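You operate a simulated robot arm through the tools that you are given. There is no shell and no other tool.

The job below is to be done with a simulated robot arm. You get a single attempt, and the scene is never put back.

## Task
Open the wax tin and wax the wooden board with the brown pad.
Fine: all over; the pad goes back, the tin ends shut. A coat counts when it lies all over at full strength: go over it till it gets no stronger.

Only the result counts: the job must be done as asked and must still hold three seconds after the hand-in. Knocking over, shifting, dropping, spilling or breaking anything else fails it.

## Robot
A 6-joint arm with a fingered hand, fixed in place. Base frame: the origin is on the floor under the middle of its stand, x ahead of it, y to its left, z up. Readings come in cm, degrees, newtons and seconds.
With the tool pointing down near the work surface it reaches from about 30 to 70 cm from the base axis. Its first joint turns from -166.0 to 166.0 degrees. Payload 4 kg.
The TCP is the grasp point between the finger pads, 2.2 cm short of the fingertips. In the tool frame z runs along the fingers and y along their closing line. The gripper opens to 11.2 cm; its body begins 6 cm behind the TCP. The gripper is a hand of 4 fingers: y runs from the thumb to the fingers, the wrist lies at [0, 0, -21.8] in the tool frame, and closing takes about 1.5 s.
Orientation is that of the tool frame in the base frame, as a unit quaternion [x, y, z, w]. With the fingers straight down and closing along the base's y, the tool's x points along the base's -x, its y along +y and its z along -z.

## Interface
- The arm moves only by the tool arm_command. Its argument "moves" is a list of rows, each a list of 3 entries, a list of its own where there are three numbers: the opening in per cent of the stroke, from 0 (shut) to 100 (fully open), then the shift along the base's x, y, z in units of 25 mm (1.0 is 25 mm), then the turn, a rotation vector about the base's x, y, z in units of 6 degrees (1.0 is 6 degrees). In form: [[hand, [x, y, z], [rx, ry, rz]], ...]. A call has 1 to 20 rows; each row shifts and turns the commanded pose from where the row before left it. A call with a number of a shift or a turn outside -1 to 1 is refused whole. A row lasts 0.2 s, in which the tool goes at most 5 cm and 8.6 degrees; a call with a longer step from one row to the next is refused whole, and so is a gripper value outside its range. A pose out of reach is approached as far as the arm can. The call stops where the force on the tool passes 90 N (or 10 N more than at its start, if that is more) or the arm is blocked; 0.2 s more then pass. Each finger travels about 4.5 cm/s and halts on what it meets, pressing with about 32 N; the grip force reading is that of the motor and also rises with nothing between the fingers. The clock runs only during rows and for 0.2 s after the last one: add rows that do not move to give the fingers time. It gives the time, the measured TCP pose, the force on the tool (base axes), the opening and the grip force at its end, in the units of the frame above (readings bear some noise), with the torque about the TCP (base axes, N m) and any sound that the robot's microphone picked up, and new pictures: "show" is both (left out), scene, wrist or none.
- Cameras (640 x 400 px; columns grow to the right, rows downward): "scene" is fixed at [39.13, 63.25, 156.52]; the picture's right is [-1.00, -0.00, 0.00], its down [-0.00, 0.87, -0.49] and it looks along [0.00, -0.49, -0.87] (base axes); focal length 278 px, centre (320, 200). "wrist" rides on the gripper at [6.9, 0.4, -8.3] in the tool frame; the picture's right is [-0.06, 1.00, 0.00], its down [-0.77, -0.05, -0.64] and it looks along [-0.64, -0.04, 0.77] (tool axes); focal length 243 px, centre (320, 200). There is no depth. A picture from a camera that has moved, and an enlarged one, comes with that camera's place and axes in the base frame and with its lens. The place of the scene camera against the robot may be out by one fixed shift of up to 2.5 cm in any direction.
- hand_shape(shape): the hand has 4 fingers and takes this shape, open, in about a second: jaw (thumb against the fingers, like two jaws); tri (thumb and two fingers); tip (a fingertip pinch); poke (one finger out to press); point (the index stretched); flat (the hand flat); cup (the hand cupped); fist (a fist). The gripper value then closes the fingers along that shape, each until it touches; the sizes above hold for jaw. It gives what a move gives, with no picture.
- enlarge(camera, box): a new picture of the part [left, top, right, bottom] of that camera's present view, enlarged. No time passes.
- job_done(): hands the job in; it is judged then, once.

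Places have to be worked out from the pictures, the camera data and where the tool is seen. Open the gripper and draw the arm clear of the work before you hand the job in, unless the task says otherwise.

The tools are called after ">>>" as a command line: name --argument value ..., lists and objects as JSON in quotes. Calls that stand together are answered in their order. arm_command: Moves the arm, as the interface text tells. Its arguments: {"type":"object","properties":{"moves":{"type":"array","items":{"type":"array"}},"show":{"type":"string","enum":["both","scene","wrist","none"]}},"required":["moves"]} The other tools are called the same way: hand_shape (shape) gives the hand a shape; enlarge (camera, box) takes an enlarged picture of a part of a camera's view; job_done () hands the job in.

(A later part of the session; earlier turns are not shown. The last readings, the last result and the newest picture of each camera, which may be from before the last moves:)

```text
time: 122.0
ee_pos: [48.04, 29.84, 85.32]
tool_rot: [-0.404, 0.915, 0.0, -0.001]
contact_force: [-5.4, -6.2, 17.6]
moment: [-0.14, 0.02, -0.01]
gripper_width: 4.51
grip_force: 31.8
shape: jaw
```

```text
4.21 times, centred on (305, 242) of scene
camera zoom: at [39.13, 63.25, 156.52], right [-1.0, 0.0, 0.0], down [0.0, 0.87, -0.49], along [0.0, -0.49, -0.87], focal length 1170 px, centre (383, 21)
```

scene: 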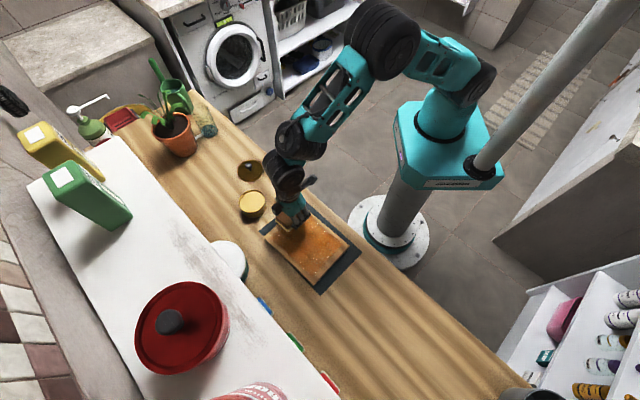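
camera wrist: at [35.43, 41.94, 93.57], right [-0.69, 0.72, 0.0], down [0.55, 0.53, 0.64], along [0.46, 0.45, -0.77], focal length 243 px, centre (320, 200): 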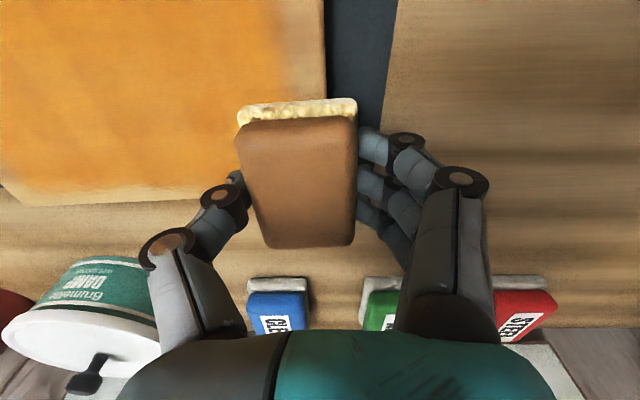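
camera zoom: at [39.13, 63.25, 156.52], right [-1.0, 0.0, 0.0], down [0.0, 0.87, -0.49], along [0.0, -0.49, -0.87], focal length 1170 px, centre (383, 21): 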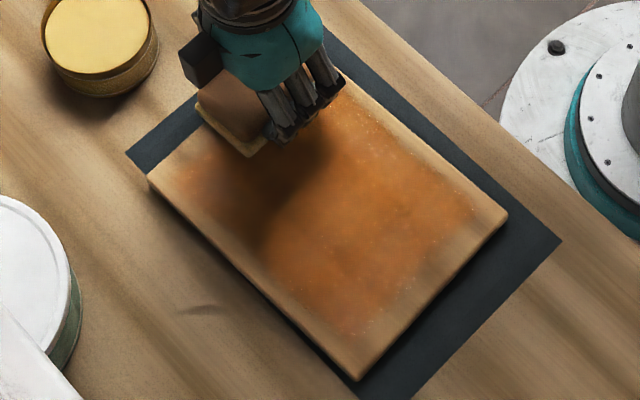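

A small dark mark shows on the worktop left of the board; I check whether it is only a shadow while continuing the inner lanes.

>>> enlarge --camera "scene" --box '[270, 255, 310, 285]'

>>> arm_command --moves '[[0, [-0.365, 0.333, 0], [0, 0, 0]], [0, [-0.365, 0.333, 0], [0, 0, 0]], [0, [-0.365, 0.333, 0], [0, 0, 0]], [0, [-0.365, 0.333, 0], [0, 0, 0]], [0, [-0.365, 0.333, 0], [0, 0, 0]], [0, [-0.365, 0.333, 0], [0, 0, 0]], [0, [-0.365, 0.333, 0], [0, 0, 0]], [0, [-0.365, 0.333, 0], [0, 0, 0]], [0, [-0.365, 0.333, 0], [0, 0, 0]], [0, [-0.365, 0.333, 0], [0, 0, 0]], [0, [-0.365, 0.333, 0], [0, 0, 0]], [0, [-0.365, 0.333, 0], [0, 0, 0]], [0, [-0.365, 0.333, 0], [0, 0, 0]], [0, [-0.365, 0.333, 0], [0, 0, 0]], [0, [0.33, 0.36, 0], [0, 0, 0]], [0, [0.33, 0.36, 0], [0, 0, 0]], [0, [0.33, 0.36, 0], [0, 0, 0]], [0, [0, 0, 0], [0, 0, 0]]]' --show "scene"

>>> enlarge --camera "scene" --box '[250, 195, 350, 290]'

```text
13.33 times, centred on (290, 270) of scene
camera zoom: at [39.13, 63.25, 156.52], right [-1.0, 0.0, 0.0], down [0.0, 0.87, -0.49], along [0.0, -0.49, -0.87], focal length 3703 px, centre (720, -733)
```

zoom: 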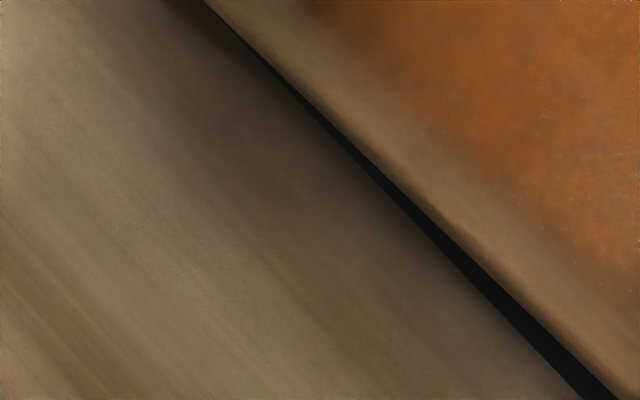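

```text
time: 125.8
ee_pos: [37.81, 44.09, 85.32]
tool_rot: [-0.403, 0.915, 0.0, 0.0]
contact_force: [-2.9, -2.0, 7.1]
moment: [-0.05, 0.07, -0.02]
gripper_width: 4.53
grip_force: 31.8
shape: jaw
```

scene: 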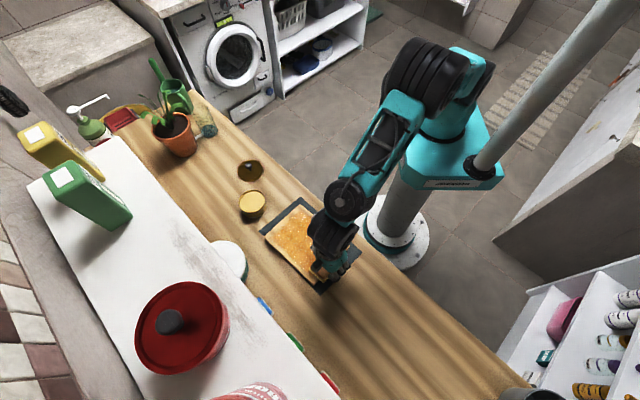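

```text
4.21 times, centred on (300, 242) of scene
camera zoom: at [39.13, 63.25, 156.52], right [-1.0, 0.0, 0.0], down [0.0, 0.87, -0.49], along [0.0, -0.49, -0.87], focal length 1170 px, centre (404, 21)
```

zoom: 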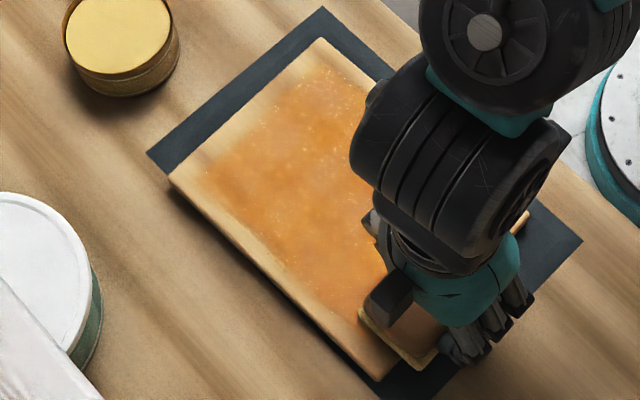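

The mark was only a passing shadow. I finish the last inner lane, then lift and judge the coat once more.

>>> arm_command --moves '[[0, [0.365, -0.333, 0], [0, 0, 0]], [0, [0.365, -0.333, 0], [0, 0, 0]], [0, [0.365, -0.333, 0], [0, 0, 0]], [0, [0.365, -0.333, 0], [0, 0, 0]], [0, [0.365, -0.333, 0], [0, 0, 0]], [0, [0.365, -0.333, 0], [0, 0, 0]], [0, [0.365, -0.333, 0], [0, 0, 0]], [0, [0.365, -0.333, 0], [0, 0, 0]], [0, [0.365, -0.333, 0], [0, 0, 0]], [0, [0.365, -0.333, 0], [0, 0, 0]], [0, [0.365, -0.333, 0], [0, 0, 0]], [0, [0.365, -0.333, 0], [0, 0, 0]], [0, [0.365, -0.333, 0], [0, 0, 0]], [0, [0.365, -0.333, 0], [0, 0, 0]], [0, [0, 0, 0], [0, 0, 0]]]' --show "none"

>>> arm_command --moves '[[0, [0, 0, 0.3], [0, 0, 0]], [0, [0.4, -0.36, 0.7], [0, 0, 0]], [0, [0.7, -0.62, 0.8], [0, 0, 0]], [0, [0.7, -0.62, 0.8], [0, 0, 0]], [0, [0.7, -0.62, 0.8], [0, 0, 0]], [0, [0, 0, 0], [0, 0, 0]]]' --show "both"

>>> enlarge --camera "scene" --box '[260, 195, 350, 290]'

>>> enlarge --camera "wrist" --box '[340, 0, 640, 200]'

```text
time: 129.0
ee_pos: [50.49, 32.52, 85.32]
tool_rot: [-0.403, 0.915, 0.0, 0.0]
contact_force: [-1.7, 1.6, 5.3]
moment: [0.05, 0.06, -0.02]
gripper_width: 4.49
grip_force: 31.8
shape: jaw
```

```text
time: 130.4
ee_pos: [56.83, 27.03, 93.92]
tool_rot: [-0.403, 0.915, 0.0, 0.0]
contact_force: [0.1, -0.7, -0.6]
moment: [0.01, 0.0, 0.03]
gripper_width: 4.49
grip_force: 32.4
shape: jaw
camera wrist: at [51.75, 22.23, 102.12], right [-0.69, 0.72, 0.0], down [0.55, 0.53, 0.64], along [0.46, 0.45, -0.77], focal length 243 px, centre (320, 200)
```

scene: 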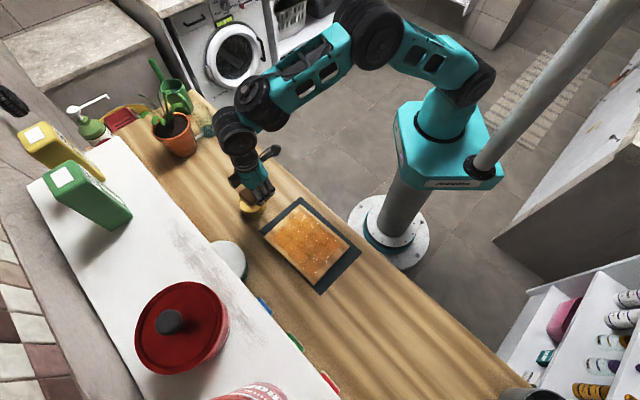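
wrist: 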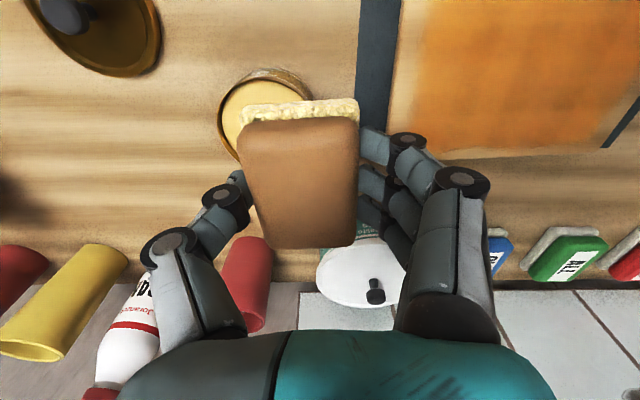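

```text
4.21 times, centred on (305, 242) of scene
camera zoom: at [39.13, 63.25, 156.52], right [-1.0, 0.0, 0.0], down [0.0, 0.87, -0.49], along [0.0, -0.49, -0.87], focal length 1170 px, centre (383, 21)
```

zoom: 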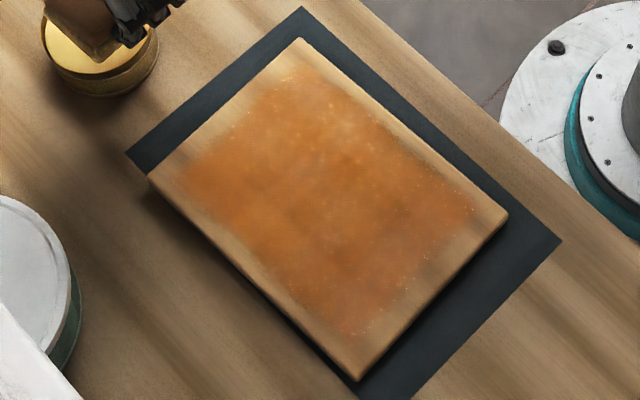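

```text
2.00 times, centred on (490, 100) of wrist
camera zoom: at [51.75, 22.23, 102.12], right [-0.69, 0.72, 0.0], down [0.55, 0.53, 0.64], along [0.46, 0.45, -0.77], focal length 485 px, centre (-20, 400)
```

zoom: 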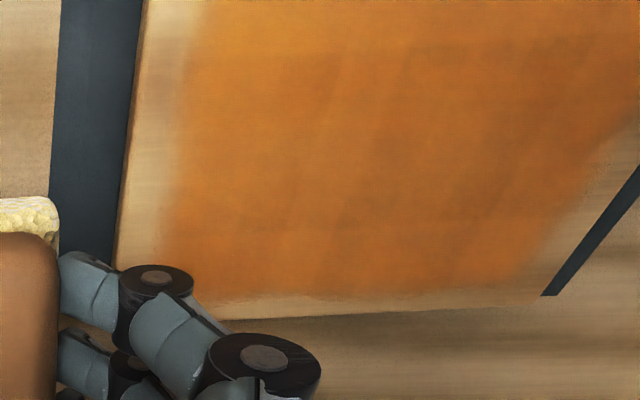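

The coat looks the same as after the previous round, in both views, so it no longer gets stronger. Now the pad goes back: I travel to its old place and turn the hand back to 41°.

>>> arm_command --moves '[[0, [-0.932, 0.827, 0], [0, 0, -0.09]], [0, [-0.932, 0.827, 0], [0, 0, -0.09]], [0, [-0.932, 0.827, 0], [0, 0, -0.09]], [0, [-0.932, 0.827, 0], [0, 0, -0.09]], [0, [-0.932, 0.827, 0], [0, 0, -0.09]], [0, [-0.932, 0.827, 0], [0, 0, -0.09]], [0, [-0.932, 0.827, 0], [0, 0, -0.09]], [0, [-0.932, 0.827, 0], [0, 0, -0.09]], [0, [-0.932, 0.827, 0], [0, 0, -0.09]], [0, [-0.932, 0.827, 0], [0, 0, -0.09]], [0, [-0.932, 0.827, 0], [0, 0, -0.09]], [0, [-0.932, 0.827, 0], [0, 0, -0.09]], [0, [0, 0, 0], [0, 0, 0]], [0, [0, 0, 0], [0, 0, 0]]]' --show "both"

>>> enlarge --camera "scene" --box '[220, 130, 360, 300]'

```text
time: 133.4
ee_pos: [28.81, 51.77, 93.74]
tool_rot: [-0.351, 0.936, 0.0, 0.0]
contact_force: [0.6, 0.1, -0.6]
moment: [0.0, -0.01, 0.0]
gripper_width: 4.48
grip_force: 31.7
shape: jaw
camera wrist: at [23.31, 47.58, 102.01], right [-0.61, 0.79, 0.0], down [0.61, 0.47, 0.64], along [0.51, 0.39, -0.77], focal length 243 px, centre (320, 200)
```

scene: 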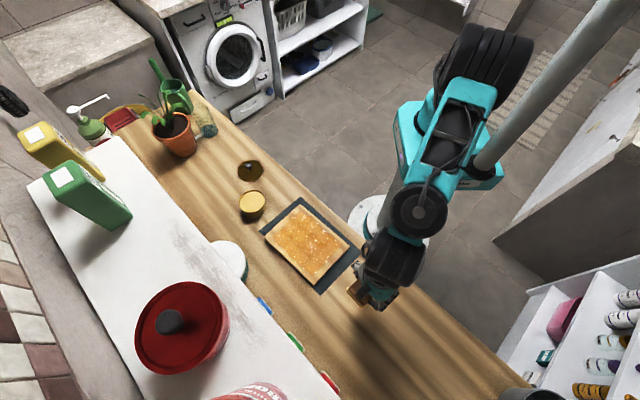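
wrist: 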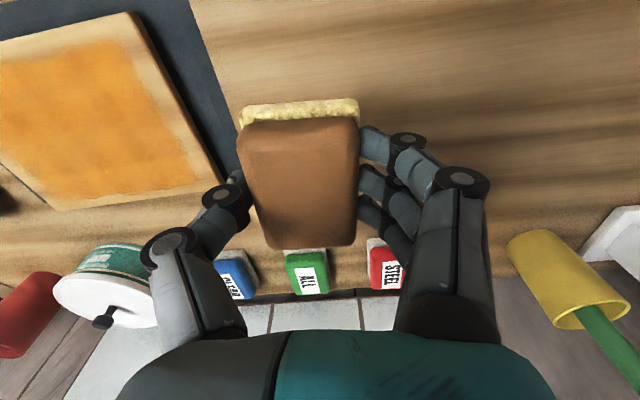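

```text
2.35 times, centred on (290, 215) of scene
camera zoom: at [39.13, 63.25, 156.52], right [-1.0, 0.0, 0.0], down [0.0, 0.87, -0.49], along [0.0, -0.49, -0.87], focal length 654 px, centre (391, 165)
```

zoom: 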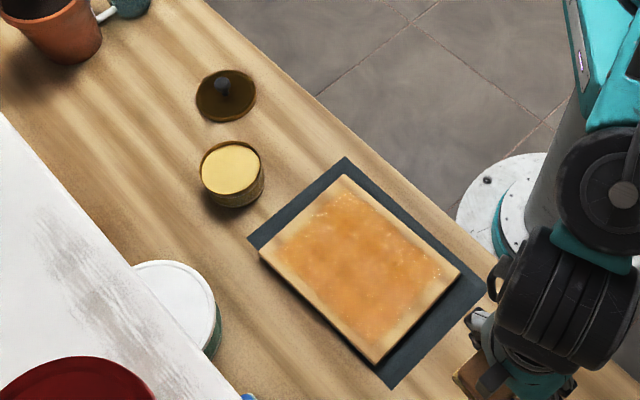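

Here the wrist camera sees the board well; I enlarge it to inspect the coat's evenness and margins before putting the pad down.

>>> enlarge --camera "wrist" --box '[0, 0, 250, 220]'

>>> enlarge --camera "scene" --box '[260, 195, 350, 290]'

```text
1.82 times, centred on (125, 110) of wrist
camera zoom: at [23.31, 47.58, 102.01], right [-0.61, 0.79, 0.0], down [0.61, 0.47, 0.64], along [0.51, 0.39, -0.77], focal length 441 px, centre (674, 364)
```

zoom: 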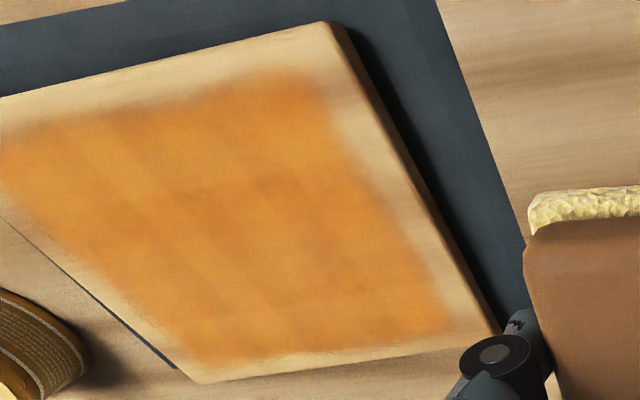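

```text
4.21 times, centred on (305, 242) of scene
camera zoom: at [39.13, 63.25, 156.52], right [-1.0, 0.0, 0.0], down [0.0, 0.87, -0.49], along [0.0, -0.49, -0.87], focal length 1170 px, centre (383, 21)
```

zoom: 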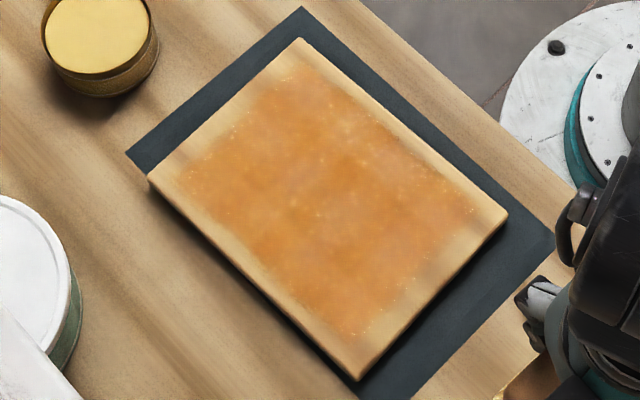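

The coat field looks rectangular, but its margin seems uneven, especially at the right end. I zoom onto each side of the board to measure the margins more carefully.

>>> enlarge --camera "scene" --box '[320, 225, 355, 290]'

>>> enlarge --camera "scene" --box '[278, 200, 335, 240]'

>>> enlarge --camera "scene" --box '[258, 200, 306, 250]'

>>> enlarge --camera "scene" --box '[262, 235, 318, 287]'

```text
6.15 times, centred on (338, 258) of scene
camera zoom: at [39.13, 63.25, 156.52], right [-1.0, 0.0, 0.0], down [0.0, 0.87, -0.49], along [0.0, -0.49, -0.87], focal length 1709 px, centre (212, -154)
```

zoom: 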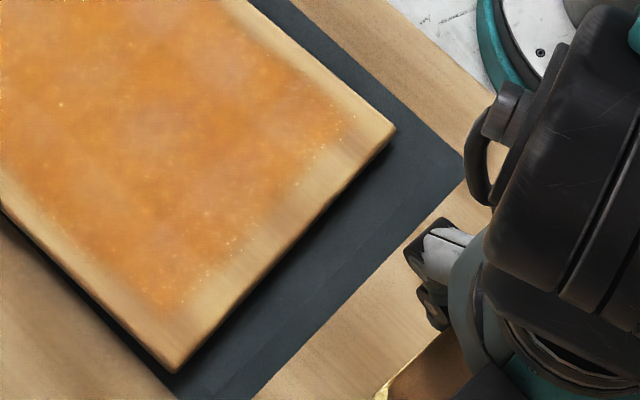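

```text
10.00 times, centred on (306, 220) of scene
camera zoom: at [39.13, 63.25, 156.52], right [-1.0, 0.0, 0.0], down [0.0, 0.87, -0.49], along [0.0, -0.49, -0.87], focal length 2778 px, centre (455, 0)
```

zoom: 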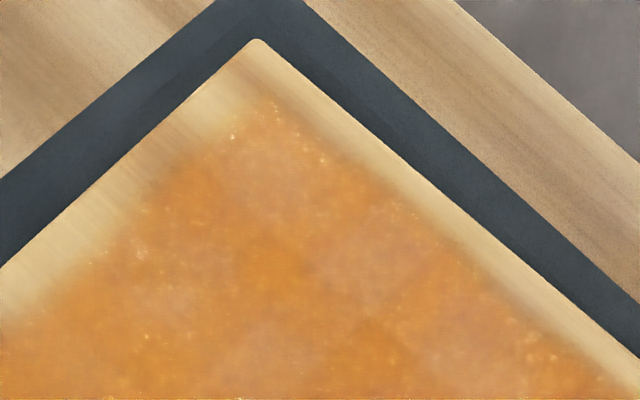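

```text
8.00 times, centred on (282, 225) of scene
camera zoom: at [39.13, 63.25, 156.52], right [-1.0, 0.0, 0.0], down [0.0, 0.87, -0.49], along [0.0, -0.49, -0.87], focal length 2222 px, centre (624, 0)
```

zoom: 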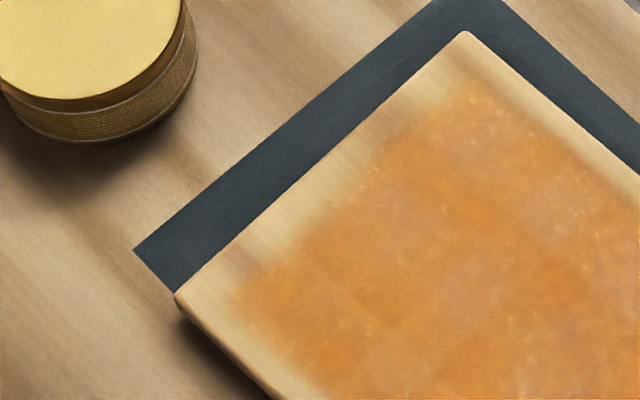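

```text
7.69 times, centred on (290, 261) of scene
camera zoom: at [39.13, 63.25, 156.52], right [-1.0, 0.0, 0.0], down [0.0, 0.87, -0.49], along [0.0, -0.49, -0.87], focal length 2137 px, centre (551, -269)
```

zoom: 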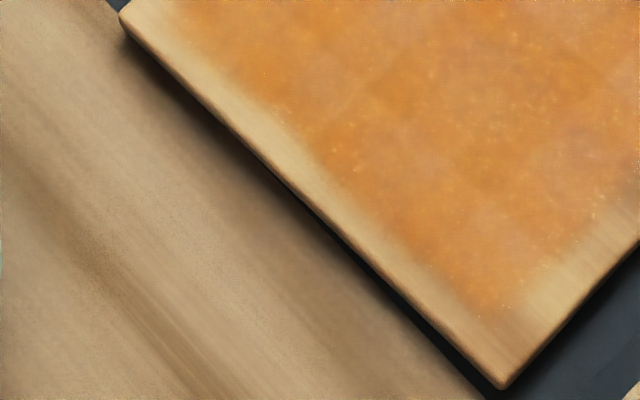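

Margins come out nearly equal on all four sides (about 1.1–1.4 cm), although the pad passed over every edge, so that border is the field's own fade. I look closer for faint streaks in the coat.

>>> enlarge --camera "wrist" --box '[0, 30, 130, 130]'

>>> enlarge --camera "wrist" --box '[60, 100, 200, 210]'

>>> enlarge --camera "scene" --box '[275, 215, 335, 270]'

```text
4.00 times, centred on (65, 80) of wrist
camera zoom: at [23.31, 47.58, 102.01], right [-0.61, 0.79, 0.0], down [0.61, 0.47, 0.64], along [0.51, 0.39, -0.77], focal length 970 px, centre (1340, 680)
```

zoom: 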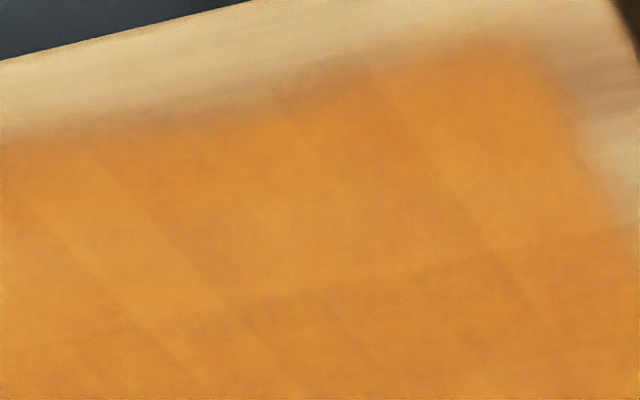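

```text
3.64 times, centred on (130, 155) of wrist
camera zoom: at [23.31, 47.58, 102.01], right [-0.61, 0.79, 0.0], down [0.61, 0.47, 0.64], along [0.51, 0.39, -0.77], focal length 882 px, centre (1011, 364)
```

zoom: 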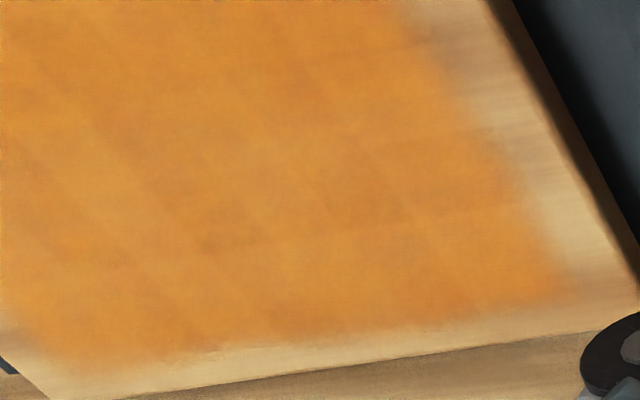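

```text
7.27 times, centred on (305, 242) of scene
camera zoom: at [39.13, 63.25, 156.52], right [-1.0, 0.0, 0.0], down [0.0, 0.87, -0.49], along [0.0, -0.49, -0.87], focal length 2020 px, centre (429, -109)
```

zoom: 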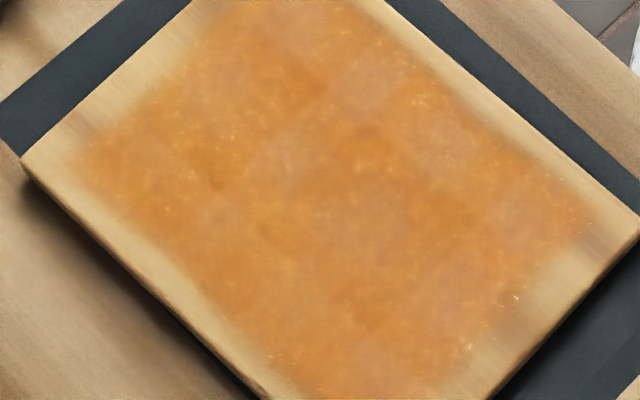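

The coat is even apart from slight mottling. To make sure every spot is at full strength, I reload once more and do a cross-hatched round with strokes across the board.

>>> arm_command --moves '[[0, [0.945, -0.81, 0], [0, 0, 0.09]], [0, [0.945, -0.81, 0], [0, 0, 0.09]], [0, [0.945, -0.81, 0], [0, 0, 0.09]], [0, [0.945, -0.81, 0], [0, 0, 0.09]], [0, [0.945, -0.81, 0], [0, 0, 0.09]], [0, [0.945, -0.81, 0], [0, 0, 0.09]], [0, [0.945, -0.81, 0], [0, 0, 0.09]], [0, [0.945, -0.81, 0], [0, 0, 0.09]], [0, [0.945, -0.81, 0], [0, 0, 0.09]], [0, [0.945, -0.81, 0], [0, 0, 0.09]], [0, [0.945, -0.81, 0], [0, 0, 0.09]], [0, [0.945, -0.81, 0], [0, 0, 0.09]], [0, [0.945, -0.81, 0], [0, 0, 0]], [0, [0, 0, 0], [0, 0, 0]], [0, [0, 0, -0.6], [0, 0, 0]], [0, [0, 0, -0.6], [0, 0, 0]], [0, [0, 0, -0.6], [0, 0, 0]], [0, [0, 0, -0.4], [0, 0, 0]], [0, [0, 0, 0], [0, 0, 0]]]' --show "wrist"

>>> enlarge --camera "wrist" --box '[180, 60, 460, 260]'

```text
time: 137.4
ee_pos: [59.59, 25.59, 88.19]
tool_rot: [-0.404, 0.915, 0.0, -0.001]
contact_force: [0.0, 0.5, 0.2]
moment: [0.03, 0.0, -0.01]
gripper_width: 4.47
grip_force: 32.0
shape: jaw
camera wrist: at [54.53, 20.75, 96.49], right [-0.69, 0.72, 0.0], down [0.55, 0.53, 0.64], along [0.46, 0.45, -0.77], focal length 243 px, centre (320, 200)
```

wrist: 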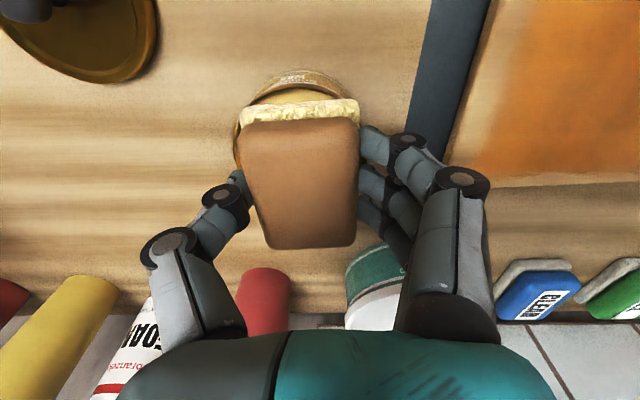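

```text
2.00 times, centred on (320, 160) of wrist
camera zoom: at [54.53, 20.75, 96.49], right [-0.69, 0.72, 0.0], down [0.55, 0.53, 0.64], along [0.46, 0.45, -0.77], focal length 485 px, centre (320, 280)
```

zoom: 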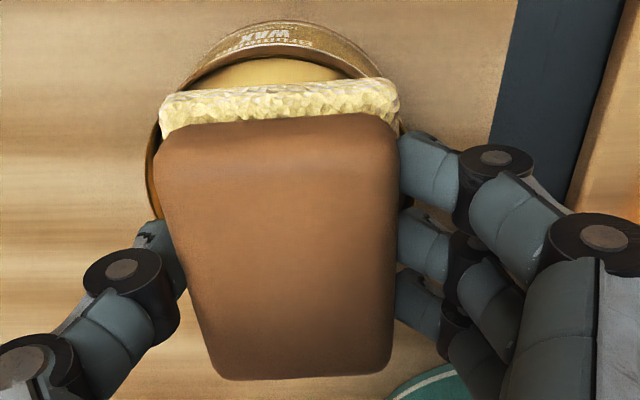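

Centred again over the tin. I lower and press as before.

>>> arm_command --moves '[[0, [-0.03, -0.04, -0.2], [0, 0, 0]], [0, [0, 0, -0.15], [0, 0, 0]], [0, [0, 0, 0], [0, 0, 0]]]' --show "none"

>>> arm_command --moves '[[0, [0, 0, -0.06], [0, 0, 0]], [0, [0, 0, 0], [0, 0, 0]]]' --show "none"

>>> arm_command --moves '[[0, [0, 0, -0.05], [0, 0, 0]], [0, [0, 0, 0], [0, 0, 0]]]' --show "none"

```text
time: 138.2
ee_pos: [59.5, 25.37, 87.37]
tool_rot: [-0.403, 0.915, 0.0, 0.0]
contact_force: [-0.2, 0.0, -1.0]
moment: [0.01, 0.01, -0.01]
gripper_width: 4.49
grip_force: 31.8
shape: jaw
```

```text
time: 138.8
ee_pos: [59.57, 25.65, 87.31]
tool_rot: [-0.404, 0.915, 0.0, -0.001]
contact_force: [-0.2, -0.5, -0.5]
moment: [0.0, -0.01, 0.02]
gripper_width: 4.49
grip_force: 32.3
shape: jaw
```

```text
time: 139.4
ee_pos: [59.55, 25.48, 87.12]
tool_rot: [-0.403, 0.915, 0.001, 0.0]
contact_force: [0.5, 1.5, 1.4]
moment: [0.02, 0.06, 0.02]
gripper_width: 4.52
grip_force: 31.9
shape: jaw
```

Just touching. I press in for about a second, then lift and travel to the near corner at the tin end again.

>>> arm_command --moves '[[0, [0, 0, -0.06], [0, 0, 0]], [0, [0, 0, 0], [0, 0, 0]], [0, [0, 0, 0], [0, 0, 0]], [0, [0, 0, 0], [0, 0, 0]], [0, [0, 0, 0], [0, 0, 0]]]' --show "none"

>>> arm_command --moves '[[0, [0, 0, 0.2], [0, 0, 0]], [0, [0, 0, 0.6], [0, 0, 0]], [0, [0, 0, 0.6], [0, 0, 0]], [0, [0, 0, 0.6], [0, 0, 0]], [0, [-0.95, 0.07, 0], [0, 0, 0]], [0, [-0.95, 0.07, 0], [0, 0, 0]], [0, [-0.95, 0.07, 0], [0, 0, 0]], [0, [-0.95, 0.07, 0], [0, 0, 0]], [0, [-0.95, 0.07, 0], [0, 0, 0]], [0, [-0.95, 0.07, 0], [0, 0, 0]], [0, [0, 0, -0.6], [0, 0, 0]], [0, [0, 0, -0.6], [0, 0, 0]], [0, [0, 0, -0.6], [0, 0, 0]], [0, [0, 0, -0.6], [0, 0, 0]], [0, [0, 0, -0.12], [0, 0, 0]], [0, [0, 0, 0], [0, 0, 0]]]' --show "none"

>>> arm_command --moves '[[0, [0, 0, -0.06], [0, 0, 0]], [0, [0, 0, 0], [0, 0, 0]]]' --show "none"

```text
time: 140.6
ee_pos: [59.38, 25.47, 86.98]
tool_rot: [-0.404, 0.915, 0.0, 0.001]
contact_force: [1.2, 0.3, 13.2]
moment: [0.01, 0.04, 0.02]
gripper_width: 4.47
grip_force: 31.9
shape: jaw
```

```text
time: 144.0
ee_pos: [45.03, 26.57, 85.55]
tool_rot: [-0.404, 0.915, 0.0, 0.0]
contact_force: [-0.2, -0.1, -0.6]
moment: [-0.01, 0.0, -0.01]
gripper_width: 4.5
grip_force: 32.0
shape: jaw
```

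```text
time: 144.6
ee_pos: [45.11, 26.51, 85.54]
tool_rot: [-0.404, 0.915, 0.0, 0.0]
contact_force: [0.3, -0.5, -0.9]
moment: [0.01, 0.01, 0.05]
gripper_width: 4.48
grip_force: 32.0
shape: jaw
```

Not yet touching the board; two more small steps down.

>>> arm_command --moves '[[0, [0, 0, -0.06], [0, 0, 0]], [0, [0, 0, 0], [0, 0, 0]]]' --show "none"

>>> arm_command --moves '[[0, [0, 0, -0.05], [0, 0, 0]], [0, [0, 0, 0], [0, 0, 0]]]' --show "none"

```text
time: 145.2
ee_pos: [45.14, 26.56, 85.29]
tool_rot: [-0.404, 0.915, 0.0, 0.0]
contact_force: [0.4, 0.3, -0.7]
moment: [0.0, 0.0, -0.01]
gripper_width: 4.49
grip_force: 32.2
shape: jaw
```

```text
time: 145.8
ee_pos: [45.16, 26.62, 85.2]
tool_rot: [-0.403, 0.915, 0.0, 0.0]
contact_force: [0.8, -0.8, 5.3]
moment: [0.06, 0.06, 0.0]
gripper_width: 4.5
grip_force: 31.7
shape: jaw
```

Contact at 5 N. I press a bit more and start the cross strokes, stepping 3 cm along the board each time.

>>> arm_command --moves '[[0, [0, 0, -0.04], [0, 0, 0]], [0, [0.337, 0.369, 0], [0, 0, 0]], [0, [0.337, 0.369, 0], [0, 0, 0]], [0, [0.337, 0.369, 0], [0, 0, 0]], [0, [0.337, 0.369, 0], [0, 0, 0]], [0, [0.337, 0.369, 0], [0, 0, 0]], [0, [0.337, 0.369, 0], [0, 0, 0]], [0, [0.337, 0.369, 0], [0, 0, 0]], [0, [0.337, 0.369, 0], [0, 0, 0]], [0, [0.337, 0.369, 0], [0, 0, 0]], [0, [-0.443, 0.404, 0], [0, 0, 0]], [0, [-0.443, 0.404, 0], [0, 0, 0]], [0, [0, 0, 0], [0, 0, 0]]]' --show "none"

>>> arm_command --moves '[[0, [-0.337, -0.369, 0], [0, 0, 0]], [0, [-0.337, -0.369, 0], [0, 0, 0]], [0, [-0.337, -0.369, 0], [0, 0, 0]], [0, [-0.337, -0.369, 0], [0, 0, 0]], [0, [-0.337, -0.369, 0], [0, 0, 0]], [0, [-0.337, -0.369, 0], [0, 0, 0]], [0, [-0.337, -0.369, 0], [0, 0, 0]], [0, [-0.337, -0.369, 0], [0, 0, 0]], [0, [-0.337, -0.369, 0], [0, 0, 0]], [0, [-0.443, 0.404, 0], [0, 0, 0]], [0, [-0.443, 0.404, 0], [0, 0, 0]], [0, [0, 0, 0], [0, 0, 0]]]' --show "both"

>>> enlarge --camera "scene" --box '[260, 195, 350, 290]'

```text
time: 148.6
ee_pos: [50.54, 36.8, 85.16]
tool_rot: [-0.403, 0.915, 0.0, 0.001]
contact_force: [7.5, -4.1, 15.1]
moment: [-0.14, -0.14, 0.04]
gripper_width: 4.57
grip_force: 31.8
shape: jaw
```

```text
time: 151.2
ee_pos: [40.66, 30.57, 85.22]
tool_rot: [-0.403, 0.915, 0.0, -0.001]
contact_force: [4.7, -6.7, 16.8]
moment: [-0.23, -0.21, 0.0]
gripper_width: 4.53
grip_force: 31.8
shape: jaw
camera wrist: at [35.65, 25.76, 93.43], right [-0.69, 0.72, 0.0], down [0.55, 0.53, 0.64], along [0.46, 0.44, -0.77], focal length 243 px, centre (320, 200)
```

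scene: 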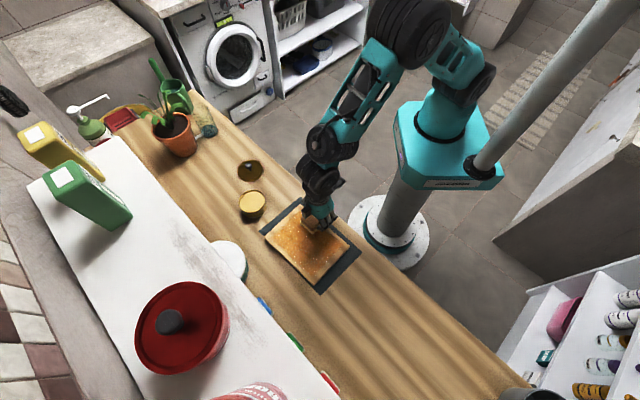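
wrist: 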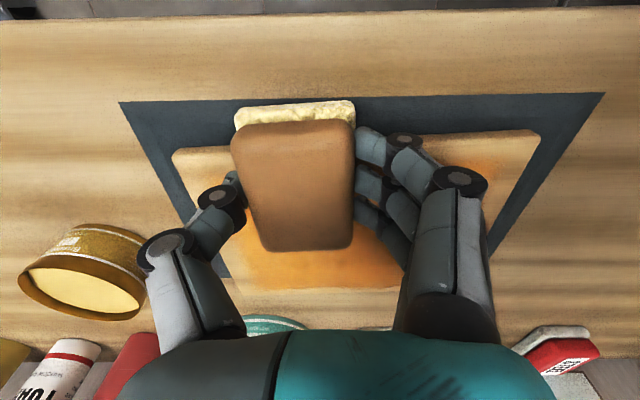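

```text
4.21 times, centred on (305, 242) of scene
camera zoom: at [39.13, 63.25, 156.52], right [-1.0, 0.0, 0.0], down [0.0, 0.87, -0.49], along [0.0, -0.49, -0.87], focal length 1170 px, centre (383, 21)
```

zoom: 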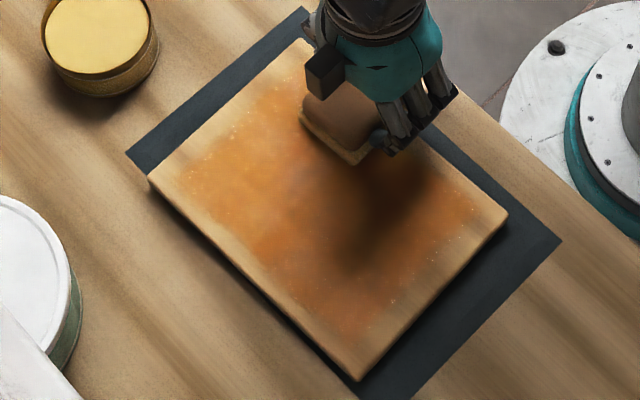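

Steady at 15–17 N, nothing has shifted. I continue the cross strokes toward the other end.

>>> arm_command --moves '[[0, [0.337, 0.369, 0], [0, 0, 0]], [0, [0.337, 0.369, 0], [0, 0, 0]], [0, [0.337, 0.369, 0], [0, 0, 0]], [0, [0.337, 0.369, 0], [0, 0, 0]], [0, [0.337, 0.369, 0], [0, 0, 0]], [0, [0.337, 0.369, 0], [0, 0, 0]], [0, [0.337, 0.369, 0], [0, 0, 0]], [0, [0.337, 0.369, 0], [0, 0, 0]], [0, [0.337, 0.369, 0], [0, 0, 0]], [0, [-0.443, 0.404, 0], [0, 0, 0]], [0, [-0.443, 0.404, 0], [0, 0, 0]], [0, [0, 0, 0], [0, 0, 0]]]' --show "none"

>>> arm_command --moves '[[0, [-0.337, -0.369, 0], [0, 0, 0]], [0, [-0.337, -0.369, 0], [0, 0, 0]], [0, [-0.337, -0.369, 0], [0, 0, 0]], [0, [-0.337, -0.369, 0], [0, 0, 0]], [0, [-0.337, -0.369, 0], [0, 0, 0]], [0, [-0.337, -0.369, 0], [0, 0, 0]], [0, [-0.337, -0.369, 0], [0, 0, 0]], [0, [-0.337, -0.369, 0], [0, 0, 0]], [0, [-0.337, -0.369, 0], [0, 0, 0]], [0, [-0.443, 0.404, 0], [0, 0, 0]], [0, [-0.443, 0.404, 0], [0, 0, 0]], [0, [0, 0, 0], [0, 0, 0]]]' --show "none"

>>> arm_command --moves '[[0, [0.337, 0.369, 0], [0, 0, 0]], [0, [0.337, 0.369, 0], [0, 0, 0]], [0, [0.337, 0.369, 0], [0, 0, 0]], [0, [0.337, 0.369, 0], [0, 0, 0]], [0, [0.337, 0.369, 0], [0, 0, 0]], [0, [0.337, 0.369, 0], [0, 0, 0]], [0, [0.337, 0.369, 0], [0, 0, 0]], [0, [0.337, 0.369, 0], [0, 0, 0]], [0, [0.337, 0.369, 0], [0, 0, 0]], [0, [-0.443, 0.404, 0], [0, 0, 0]], [0, [-0.443, 0.404, 0], [0, 0, 0]], [0, [0, 0, 0], [0, 0, 0]]]' --show "both"

```text
time: 153.8
ee_pos: [46.06, 40.95, 85.14]
tool_rot: [-0.402, 0.915, 0.001, 0.001]
contact_force: [6.1, -3.1, 11.7]
moment: [-0.13, -0.12, -0.03]
gripper_width: 4.52
grip_force: 31.8
shape: jaw
```

```text
time: 156.4
ee_pos: [36.24, 34.46, 85.2]
tool_rot: [-0.403, 0.915, 0.0, 0.0]
contact_force: [4.6, -5.7, 15.4]
moment: [-0.13, -0.23, -0.01]
gripper_width: 4.52
grip_force: 31.6
shape: jaw
```

```text
time: 159.0
ee_pos: [41.68, 44.92, 85.14]
tool_rot: [-0.404, 0.915, 0.0, 0.0]
contact_force: [3.4, -2.1, 6.5]
moment: [-0.06, -0.03, 0.02]
gripper_width: 4.53
grip_force: 32.5
shape: jaw
camera wrist: at [36.63, 40.1, 93.46], right [-0.69, 0.72, 0.0], down [0.55, 0.53, 0.64], along [0.46, 0.45, -0.77], focal length 243 px, centre (320, 200)
```

scene: 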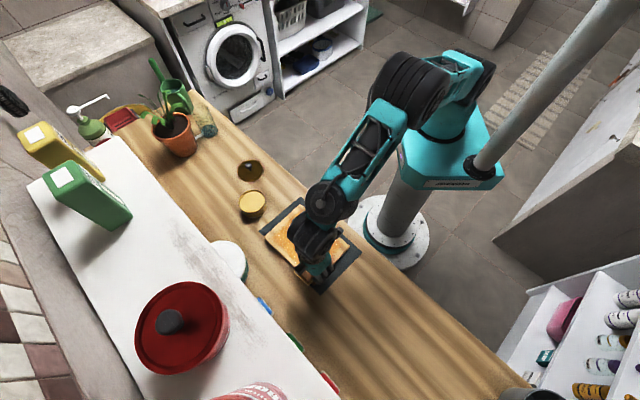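
wrist: 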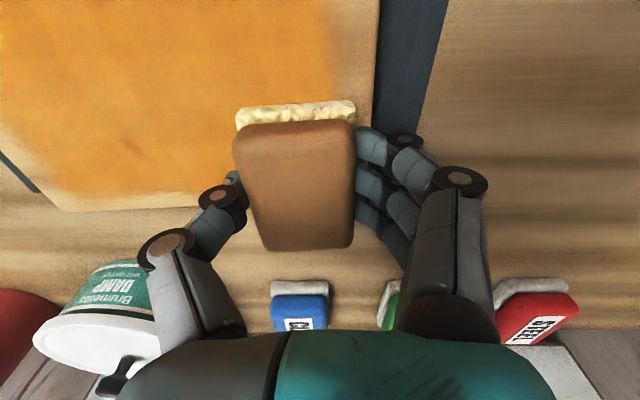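

Two cross strokes remain at the far short end; I do them now, pressing slightly more.

>>> arm_command --moves '[[0, [0, 0, -0.02], [0, 0, 0]], [0, [-0.337, -0.369, 0], [0, 0, 0]], [0, [-0.337, -0.369, 0], [0, 0, 0]], [0, [-0.337, -0.369, 0], [0, 0, 0]], [0, [-0.337, -0.369, 0], [0, 0, 0]], [0, [-0.337, -0.369, 0], [0, 0, 0]], [0, [-0.337, -0.369, 0], [0, 0, 0]], [0, [-0.337, -0.369, 0], [0, 0, 0]], [0, [-0.337, -0.369, 0], [0, 0, 0]], [0, [-0.337, -0.369, 0], [0, 0, 0]], [0, [-0.325, 0.296, 0], [0, 0, 0]], [0, [-0.325, 0.296, 0], [0, 0, 0]], [0, [0, 0, 0], [0, 0, 0]]]' --show "none"

>>> arm_command --moves '[[0, [0.337, 0.369, 0], [0, 0, 0]], [0, [0.337, 0.369, 0], [0, 0, 0]], [0, [0.337, 0.369, 0], [0, 0, 0]], [0, [0.337, 0.369, 0], [0, 0, 0]], [0, [0.337, 0.369, 0], [0, 0, 0]], [0, [0.337, 0.369, 0], [0, 0, 0]], [0, [0.337, 0.369, 0], [0, 0, 0]], [0, [0.337, 0.369, 0], [0, 0, 0]], [0, [0.337, 0.369, 0], [0, 0, 0]], [0, [0, 0, 0], [0, 0, 0]]]' --show "wrist"

>>> enlarge --camera "wrist" --box '[0, 0, 340, 220]'

```text
time: 161.8
ee_pos: [32.38, 38.13, 84.98]
tool_rot: [-0.403, 0.915, -0.001, -0.001]
contact_force: [3.8, -6.2, 17.7]
moment: [-0.22, -0.17, -0.01]
gripper_width: 4.53
grip_force: 32.0
shape: jaw
```

```text
time: 164.0
ee_pos: [40.01, 46.42, 85.07]
tool_rot: [-0.404, 0.915, 0.001, 0.0]
contact_force: [-4.1, -3.6, 16.5]
moment: [-0.12, 0.01, -0.06]
gripper_width: 4.53
grip_force: 32.1
shape: jaw
camera wrist: at [35.03, 41.6, 93.38], right [-0.69, 0.72, 0.0], down [0.55, 0.53, 0.64], along [0.46, 0.45, -0.77], focal length 243 px, centre (320, 200)
```

wrist: 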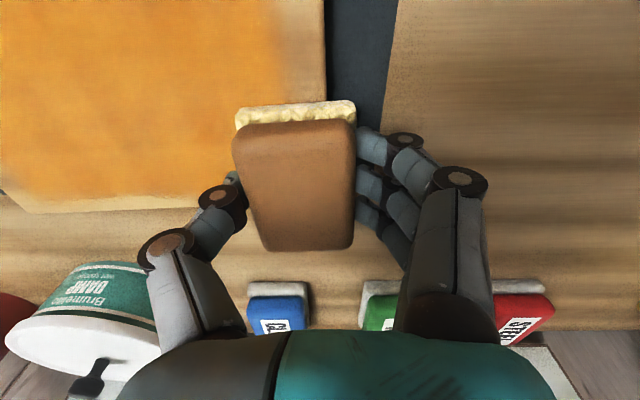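

```text
1.82 times, centred on (170, 110) of wrist
camera zoom: at [35.03, 41.6, 93.38], right [-0.69, 0.72, 0.0], down [0.55, 0.53, 0.64], along [0.46, 0.45, -0.77], focal length 441 px, centre (593, 364)
```

zoom: 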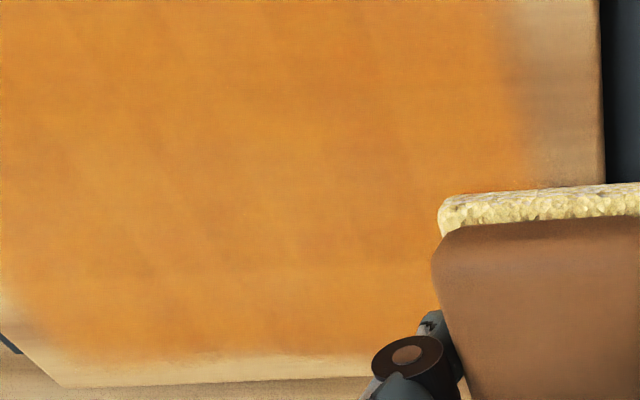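

The coat is uniform and its border unchanged after the fourth round: it gets no stronger. I lift off and take the pad back to its place.

>>> arm_command --moves '[[0, [0, 0, 0.3], [0, 0, 0]], [0, [0, 0, 0.8], [0, 0, 0]], [0, [0, 0, 0.9], [0, 0, 0]], [0, [0, 0, 0.9], [0, 0, 0]], [0, [-0.75, 0.36, 0], [0, 0, -0.18]], [0, [-0.75, 0.36, 0], [0, 0, -0.18]], [0, [-0.75, 0.36, 0], [0, 0, -0.18]], [0, [-0.75, 0.36, 0], [0, 0, -0.18]], [0, [-0.75, 0.36, 0], [0, 0, -0.18]], [0, [-0.73, 0.36, 0], [0, 0, -0.18]], [0, [0, 0, -0.6], [0, 0, 0]], [0, [0, 0, -0.6], [0, 0, 0]], [0, [0, 0, -0.4], [0, 0, 0]], [0, [0, 0, 0], [0, 0, 0]]]' --show "both"

>>> enlarge --camera "wrist" --box '[180, 80, 460, 260]'

>>> enlarge --camera "scene" --box '[260, 195, 350, 290]'

```text
time: 167.0
ee_pos: [28.76, 51.76, 88.35]
tool_rot: [-0.352, 0.936, 0.001, -0.001]
contact_force: [0.3, 0.2, -0.7]
moment: [0.0, 0.0, -0.02]
gripper_width: 4.5
grip_force: 31.8
shape: jaw
camera wrist: at [23.27, 47.57, 96.64], right [-0.61, 0.79, 0.0], down [0.61, 0.47, 0.64], along [0.51, 0.39, -0.77], focal length 243 px, centre (320, 200)
```

scene: 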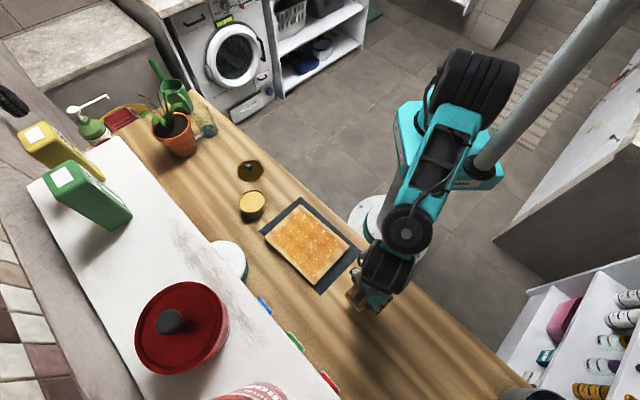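
wrist: 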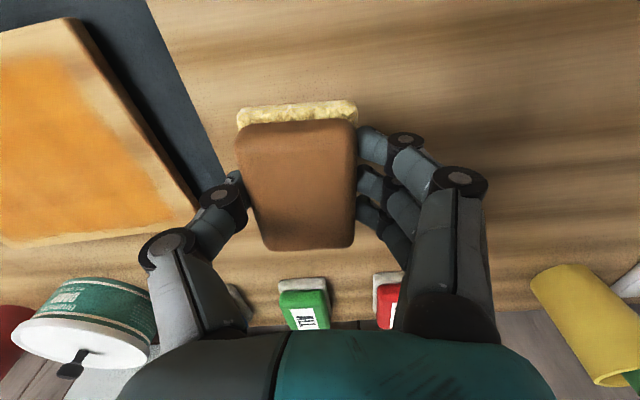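

```text
2.22 times, centred on (320, 170) of wrist
camera zoom: at [23.27, 47.57, 96.64], right [-0.61, 0.79, 0.0], down [0.61, 0.47, 0.64], along [0.51, 0.39, -0.77], focal length 539 px, centre (320, 267)
```

zoom: 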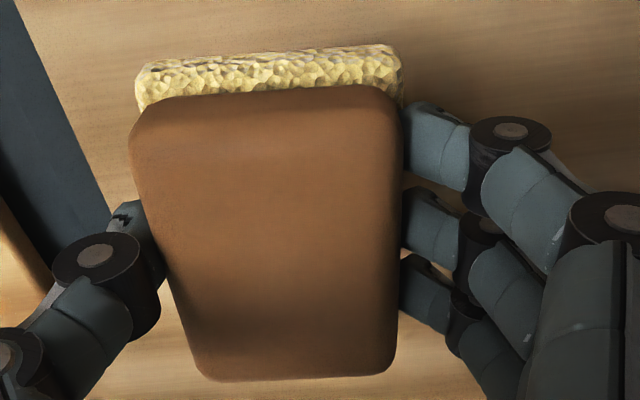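

```text
4.21 times, centred on (305, 242) of scene
camera zoom: at [39.13, 63.25, 156.52], right [-1.0, 0.0, 0.0], down [0.0, 0.87, -0.49], along [0.0, -0.49, -0.87], focal length 1170 px, centre (383, 21)
```

zoom: 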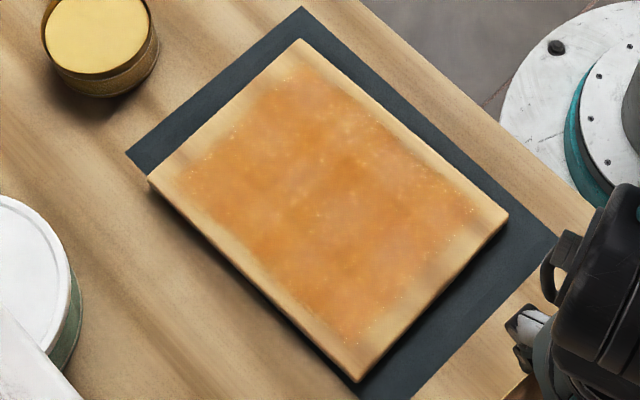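

The pad hangs right over its old place (centre ≈ (29.3, 51.3), yaw ≈ 41°). I lower it to the worktop with small final steps.

>>> arm_command --moves '[[0, [0, 0, -0.6], [0, 0, 0]], [0, [0, 0, -0.6], [0, 0, 0]], [0, [0, 0, -0.4], [0, 0, 0]], [0, [0, 0, 0], [0, 0, 0]]]' --show "none"

>>> arm_command --moves '[[0, [0, 0, -0.08], [0, 0, 0]], [0, [0, 0, 0], [0, 0, 0]]]' --show "none"

>>> arm_command --moves '[[0, [0, 0, -0.08], [0, 0, 0]], [0, [0, 0, 0], [0, 0, 0]]]' --show "none"

>>> arm_command --moves '[[0, [0, 0, -0.06], [0, 0, 0]], [0, [0, 0, 0], [0, 0, 0]]]' --show "none"

```text
time: 168.0
ee_pos: [28.74, 51.73, 84.36]
tool_rot: [-0.351, 0.936, 0.0, 0.0]
contact_force: [-0.2, 0.3, -0.2]
moment: [-0.01, 0.01, -0.03]
gripper_width: 4.5
grip_force: 32.3
shape: jaw
```

```text
time: 168.6
ee_pos: [28.76, 51.91, 84.11]
tool_rot: [-0.35, 0.937, 0.0, 0.001]
contact_force: [0.1, -0.6, 0.2]
moment: [0.0, 0.02, 0.01]
gripper_width: 4.5
grip_force: 32.0
shape: jaw
```

```text
time: 169.2
ee_pos: [28.7, 51.75, 83.8]
tool_rot: [-0.352, 0.936, 0.001, 0.0]
contact_force: [0.1, 0.7, 0.6]
moment: [0.0, 0.03, 0.0]
gripper_width: 4.48
grip_force: 32.1
shape: jaw
```

```text
time: 169.8
ee_pos: [28.77, 51.86, 83.77]
tool_rot: [-0.351, 0.936, -0.001, 0.0]
contact_force: [-0.6, 0.3, 0.1]
moment: [0.0, 0.0, -0.04]
gripper_width: 4.5
grip_force: 32.2
shape: jaw
```

Still free at z≈83.75. A few more small steps until contact.

>>> arm_command --moves '[[0, [0, 0, -0.05], [0, 0, 0]], [0, [0, 0, 0], [0, 0, 0]]]' --show "none"

>>> arm_command --moves '[[0, [0, 0, -0.05], [0, 0, 0]], [0, [0, 0, 0], [0, 0, 0]]]' --show "none"

>>> arm_command --moves '[[0, [0, 0, -0.04], [0, 0, 0]], [0, [0, 0, 0], [0, 0, 0]]]' --show "none"

```text
time: 170.4
ee_pos: [28.71, 51.84, 83.68]
tool_rot: [-0.351, 0.936, 0.001, 0.0]
contact_force: [-0.3, 0.5, -0.5]
moment: [0.01, 0.01, -0.03]
gripper_width: 4.5
grip_force: 32.5
shape: jaw
```

```text
time: 171.0
ee_pos: [28.75, 51.83, 83.64]
tool_rot: [-0.352, 0.936, 0.001, 0.0]
contact_force: [0.8, -0.7, -0.4]
moment: [0.02, 0.0, -0.02]
gripper_width: 4.5
grip_force: 32.4
shape: jaw
```

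```text
time: 171.6
ee_pos: [28.81, 51.73, 83.41]
tool_rot: [-0.352, 0.936, -0.001, -0.001]
contact_force: [0.1, -0.4, 0.3]
moment: [-0.01, 0.01, -0.02]
gripper_width: 4.48
grip_force: 31.7
shape: jaw
```

>>> arm_command --moves '[[0, [0, 0, -0.04], [0, 0, 0]], [0, [0, 0, 0], [0, 0, 0]]]' --show "none"

>>> arm_command --moves '[[0, [0, 0, -0.04], [0, 0, 0]], [0, [0, 0, 0], [0, 0, 0]]]' --show "wrist"

>>> enlarge --camera "wrist" --box '[180, 80, 460, 260]'

```text
time: 172.2
ee_pos: [28.73, 51.85, 83.35]
tool_rot: [-0.351, 0.936, 0.0, 0.001]
contact_force: [-0.2, -1.8, 7.7]
moment: [-0.02, 0.05, 0.01]
gripper_width: 4.5
grip_force: 32.2
shape: jaw
```

```text
time: 172.8
ee_pos: [28.72, 51.79, 83.31]
tool_rot: [-0.351, 0.936, 0.001, 0.001]
contact_force: [-1.1, -2.6, 17.0]
moment: [-0.07, 0.02, -0.02]
gripper_width: 4.51
grip_force: 31.7
shape: jaw
camera wrist: at [23.26, 47.59, 91.6], right [-0.61, 0.79, 0.0], down [0.61, 0.47, 0.64], along [0.51, 0.39, -0.77], focal length 243 px, centre (320, 200)
```

wrist: 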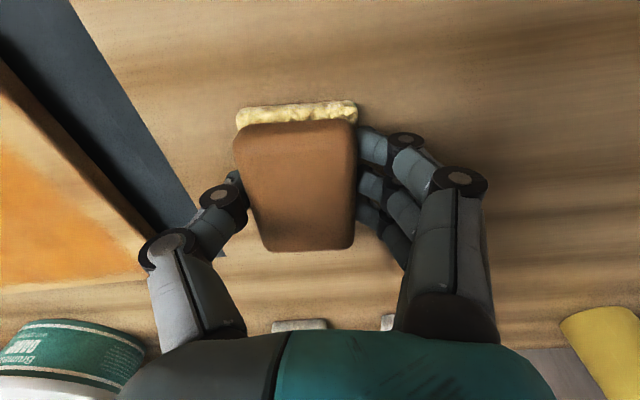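

```text
2.22 times, centred on (320, 170) of wrist
camera zoom: at [23.26, 47.59, 91.6], right [-0.61, 0.79, 0.0], down [0.61, 0.47, 0.64], along [0.51, 0.39, -0.77], focal length 539 px, centre (320, 267)
```

zoom: 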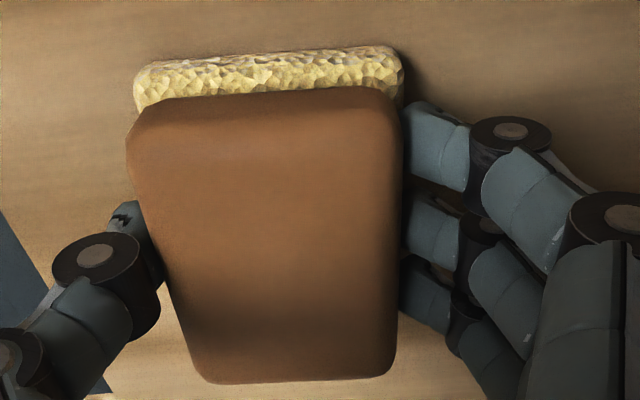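

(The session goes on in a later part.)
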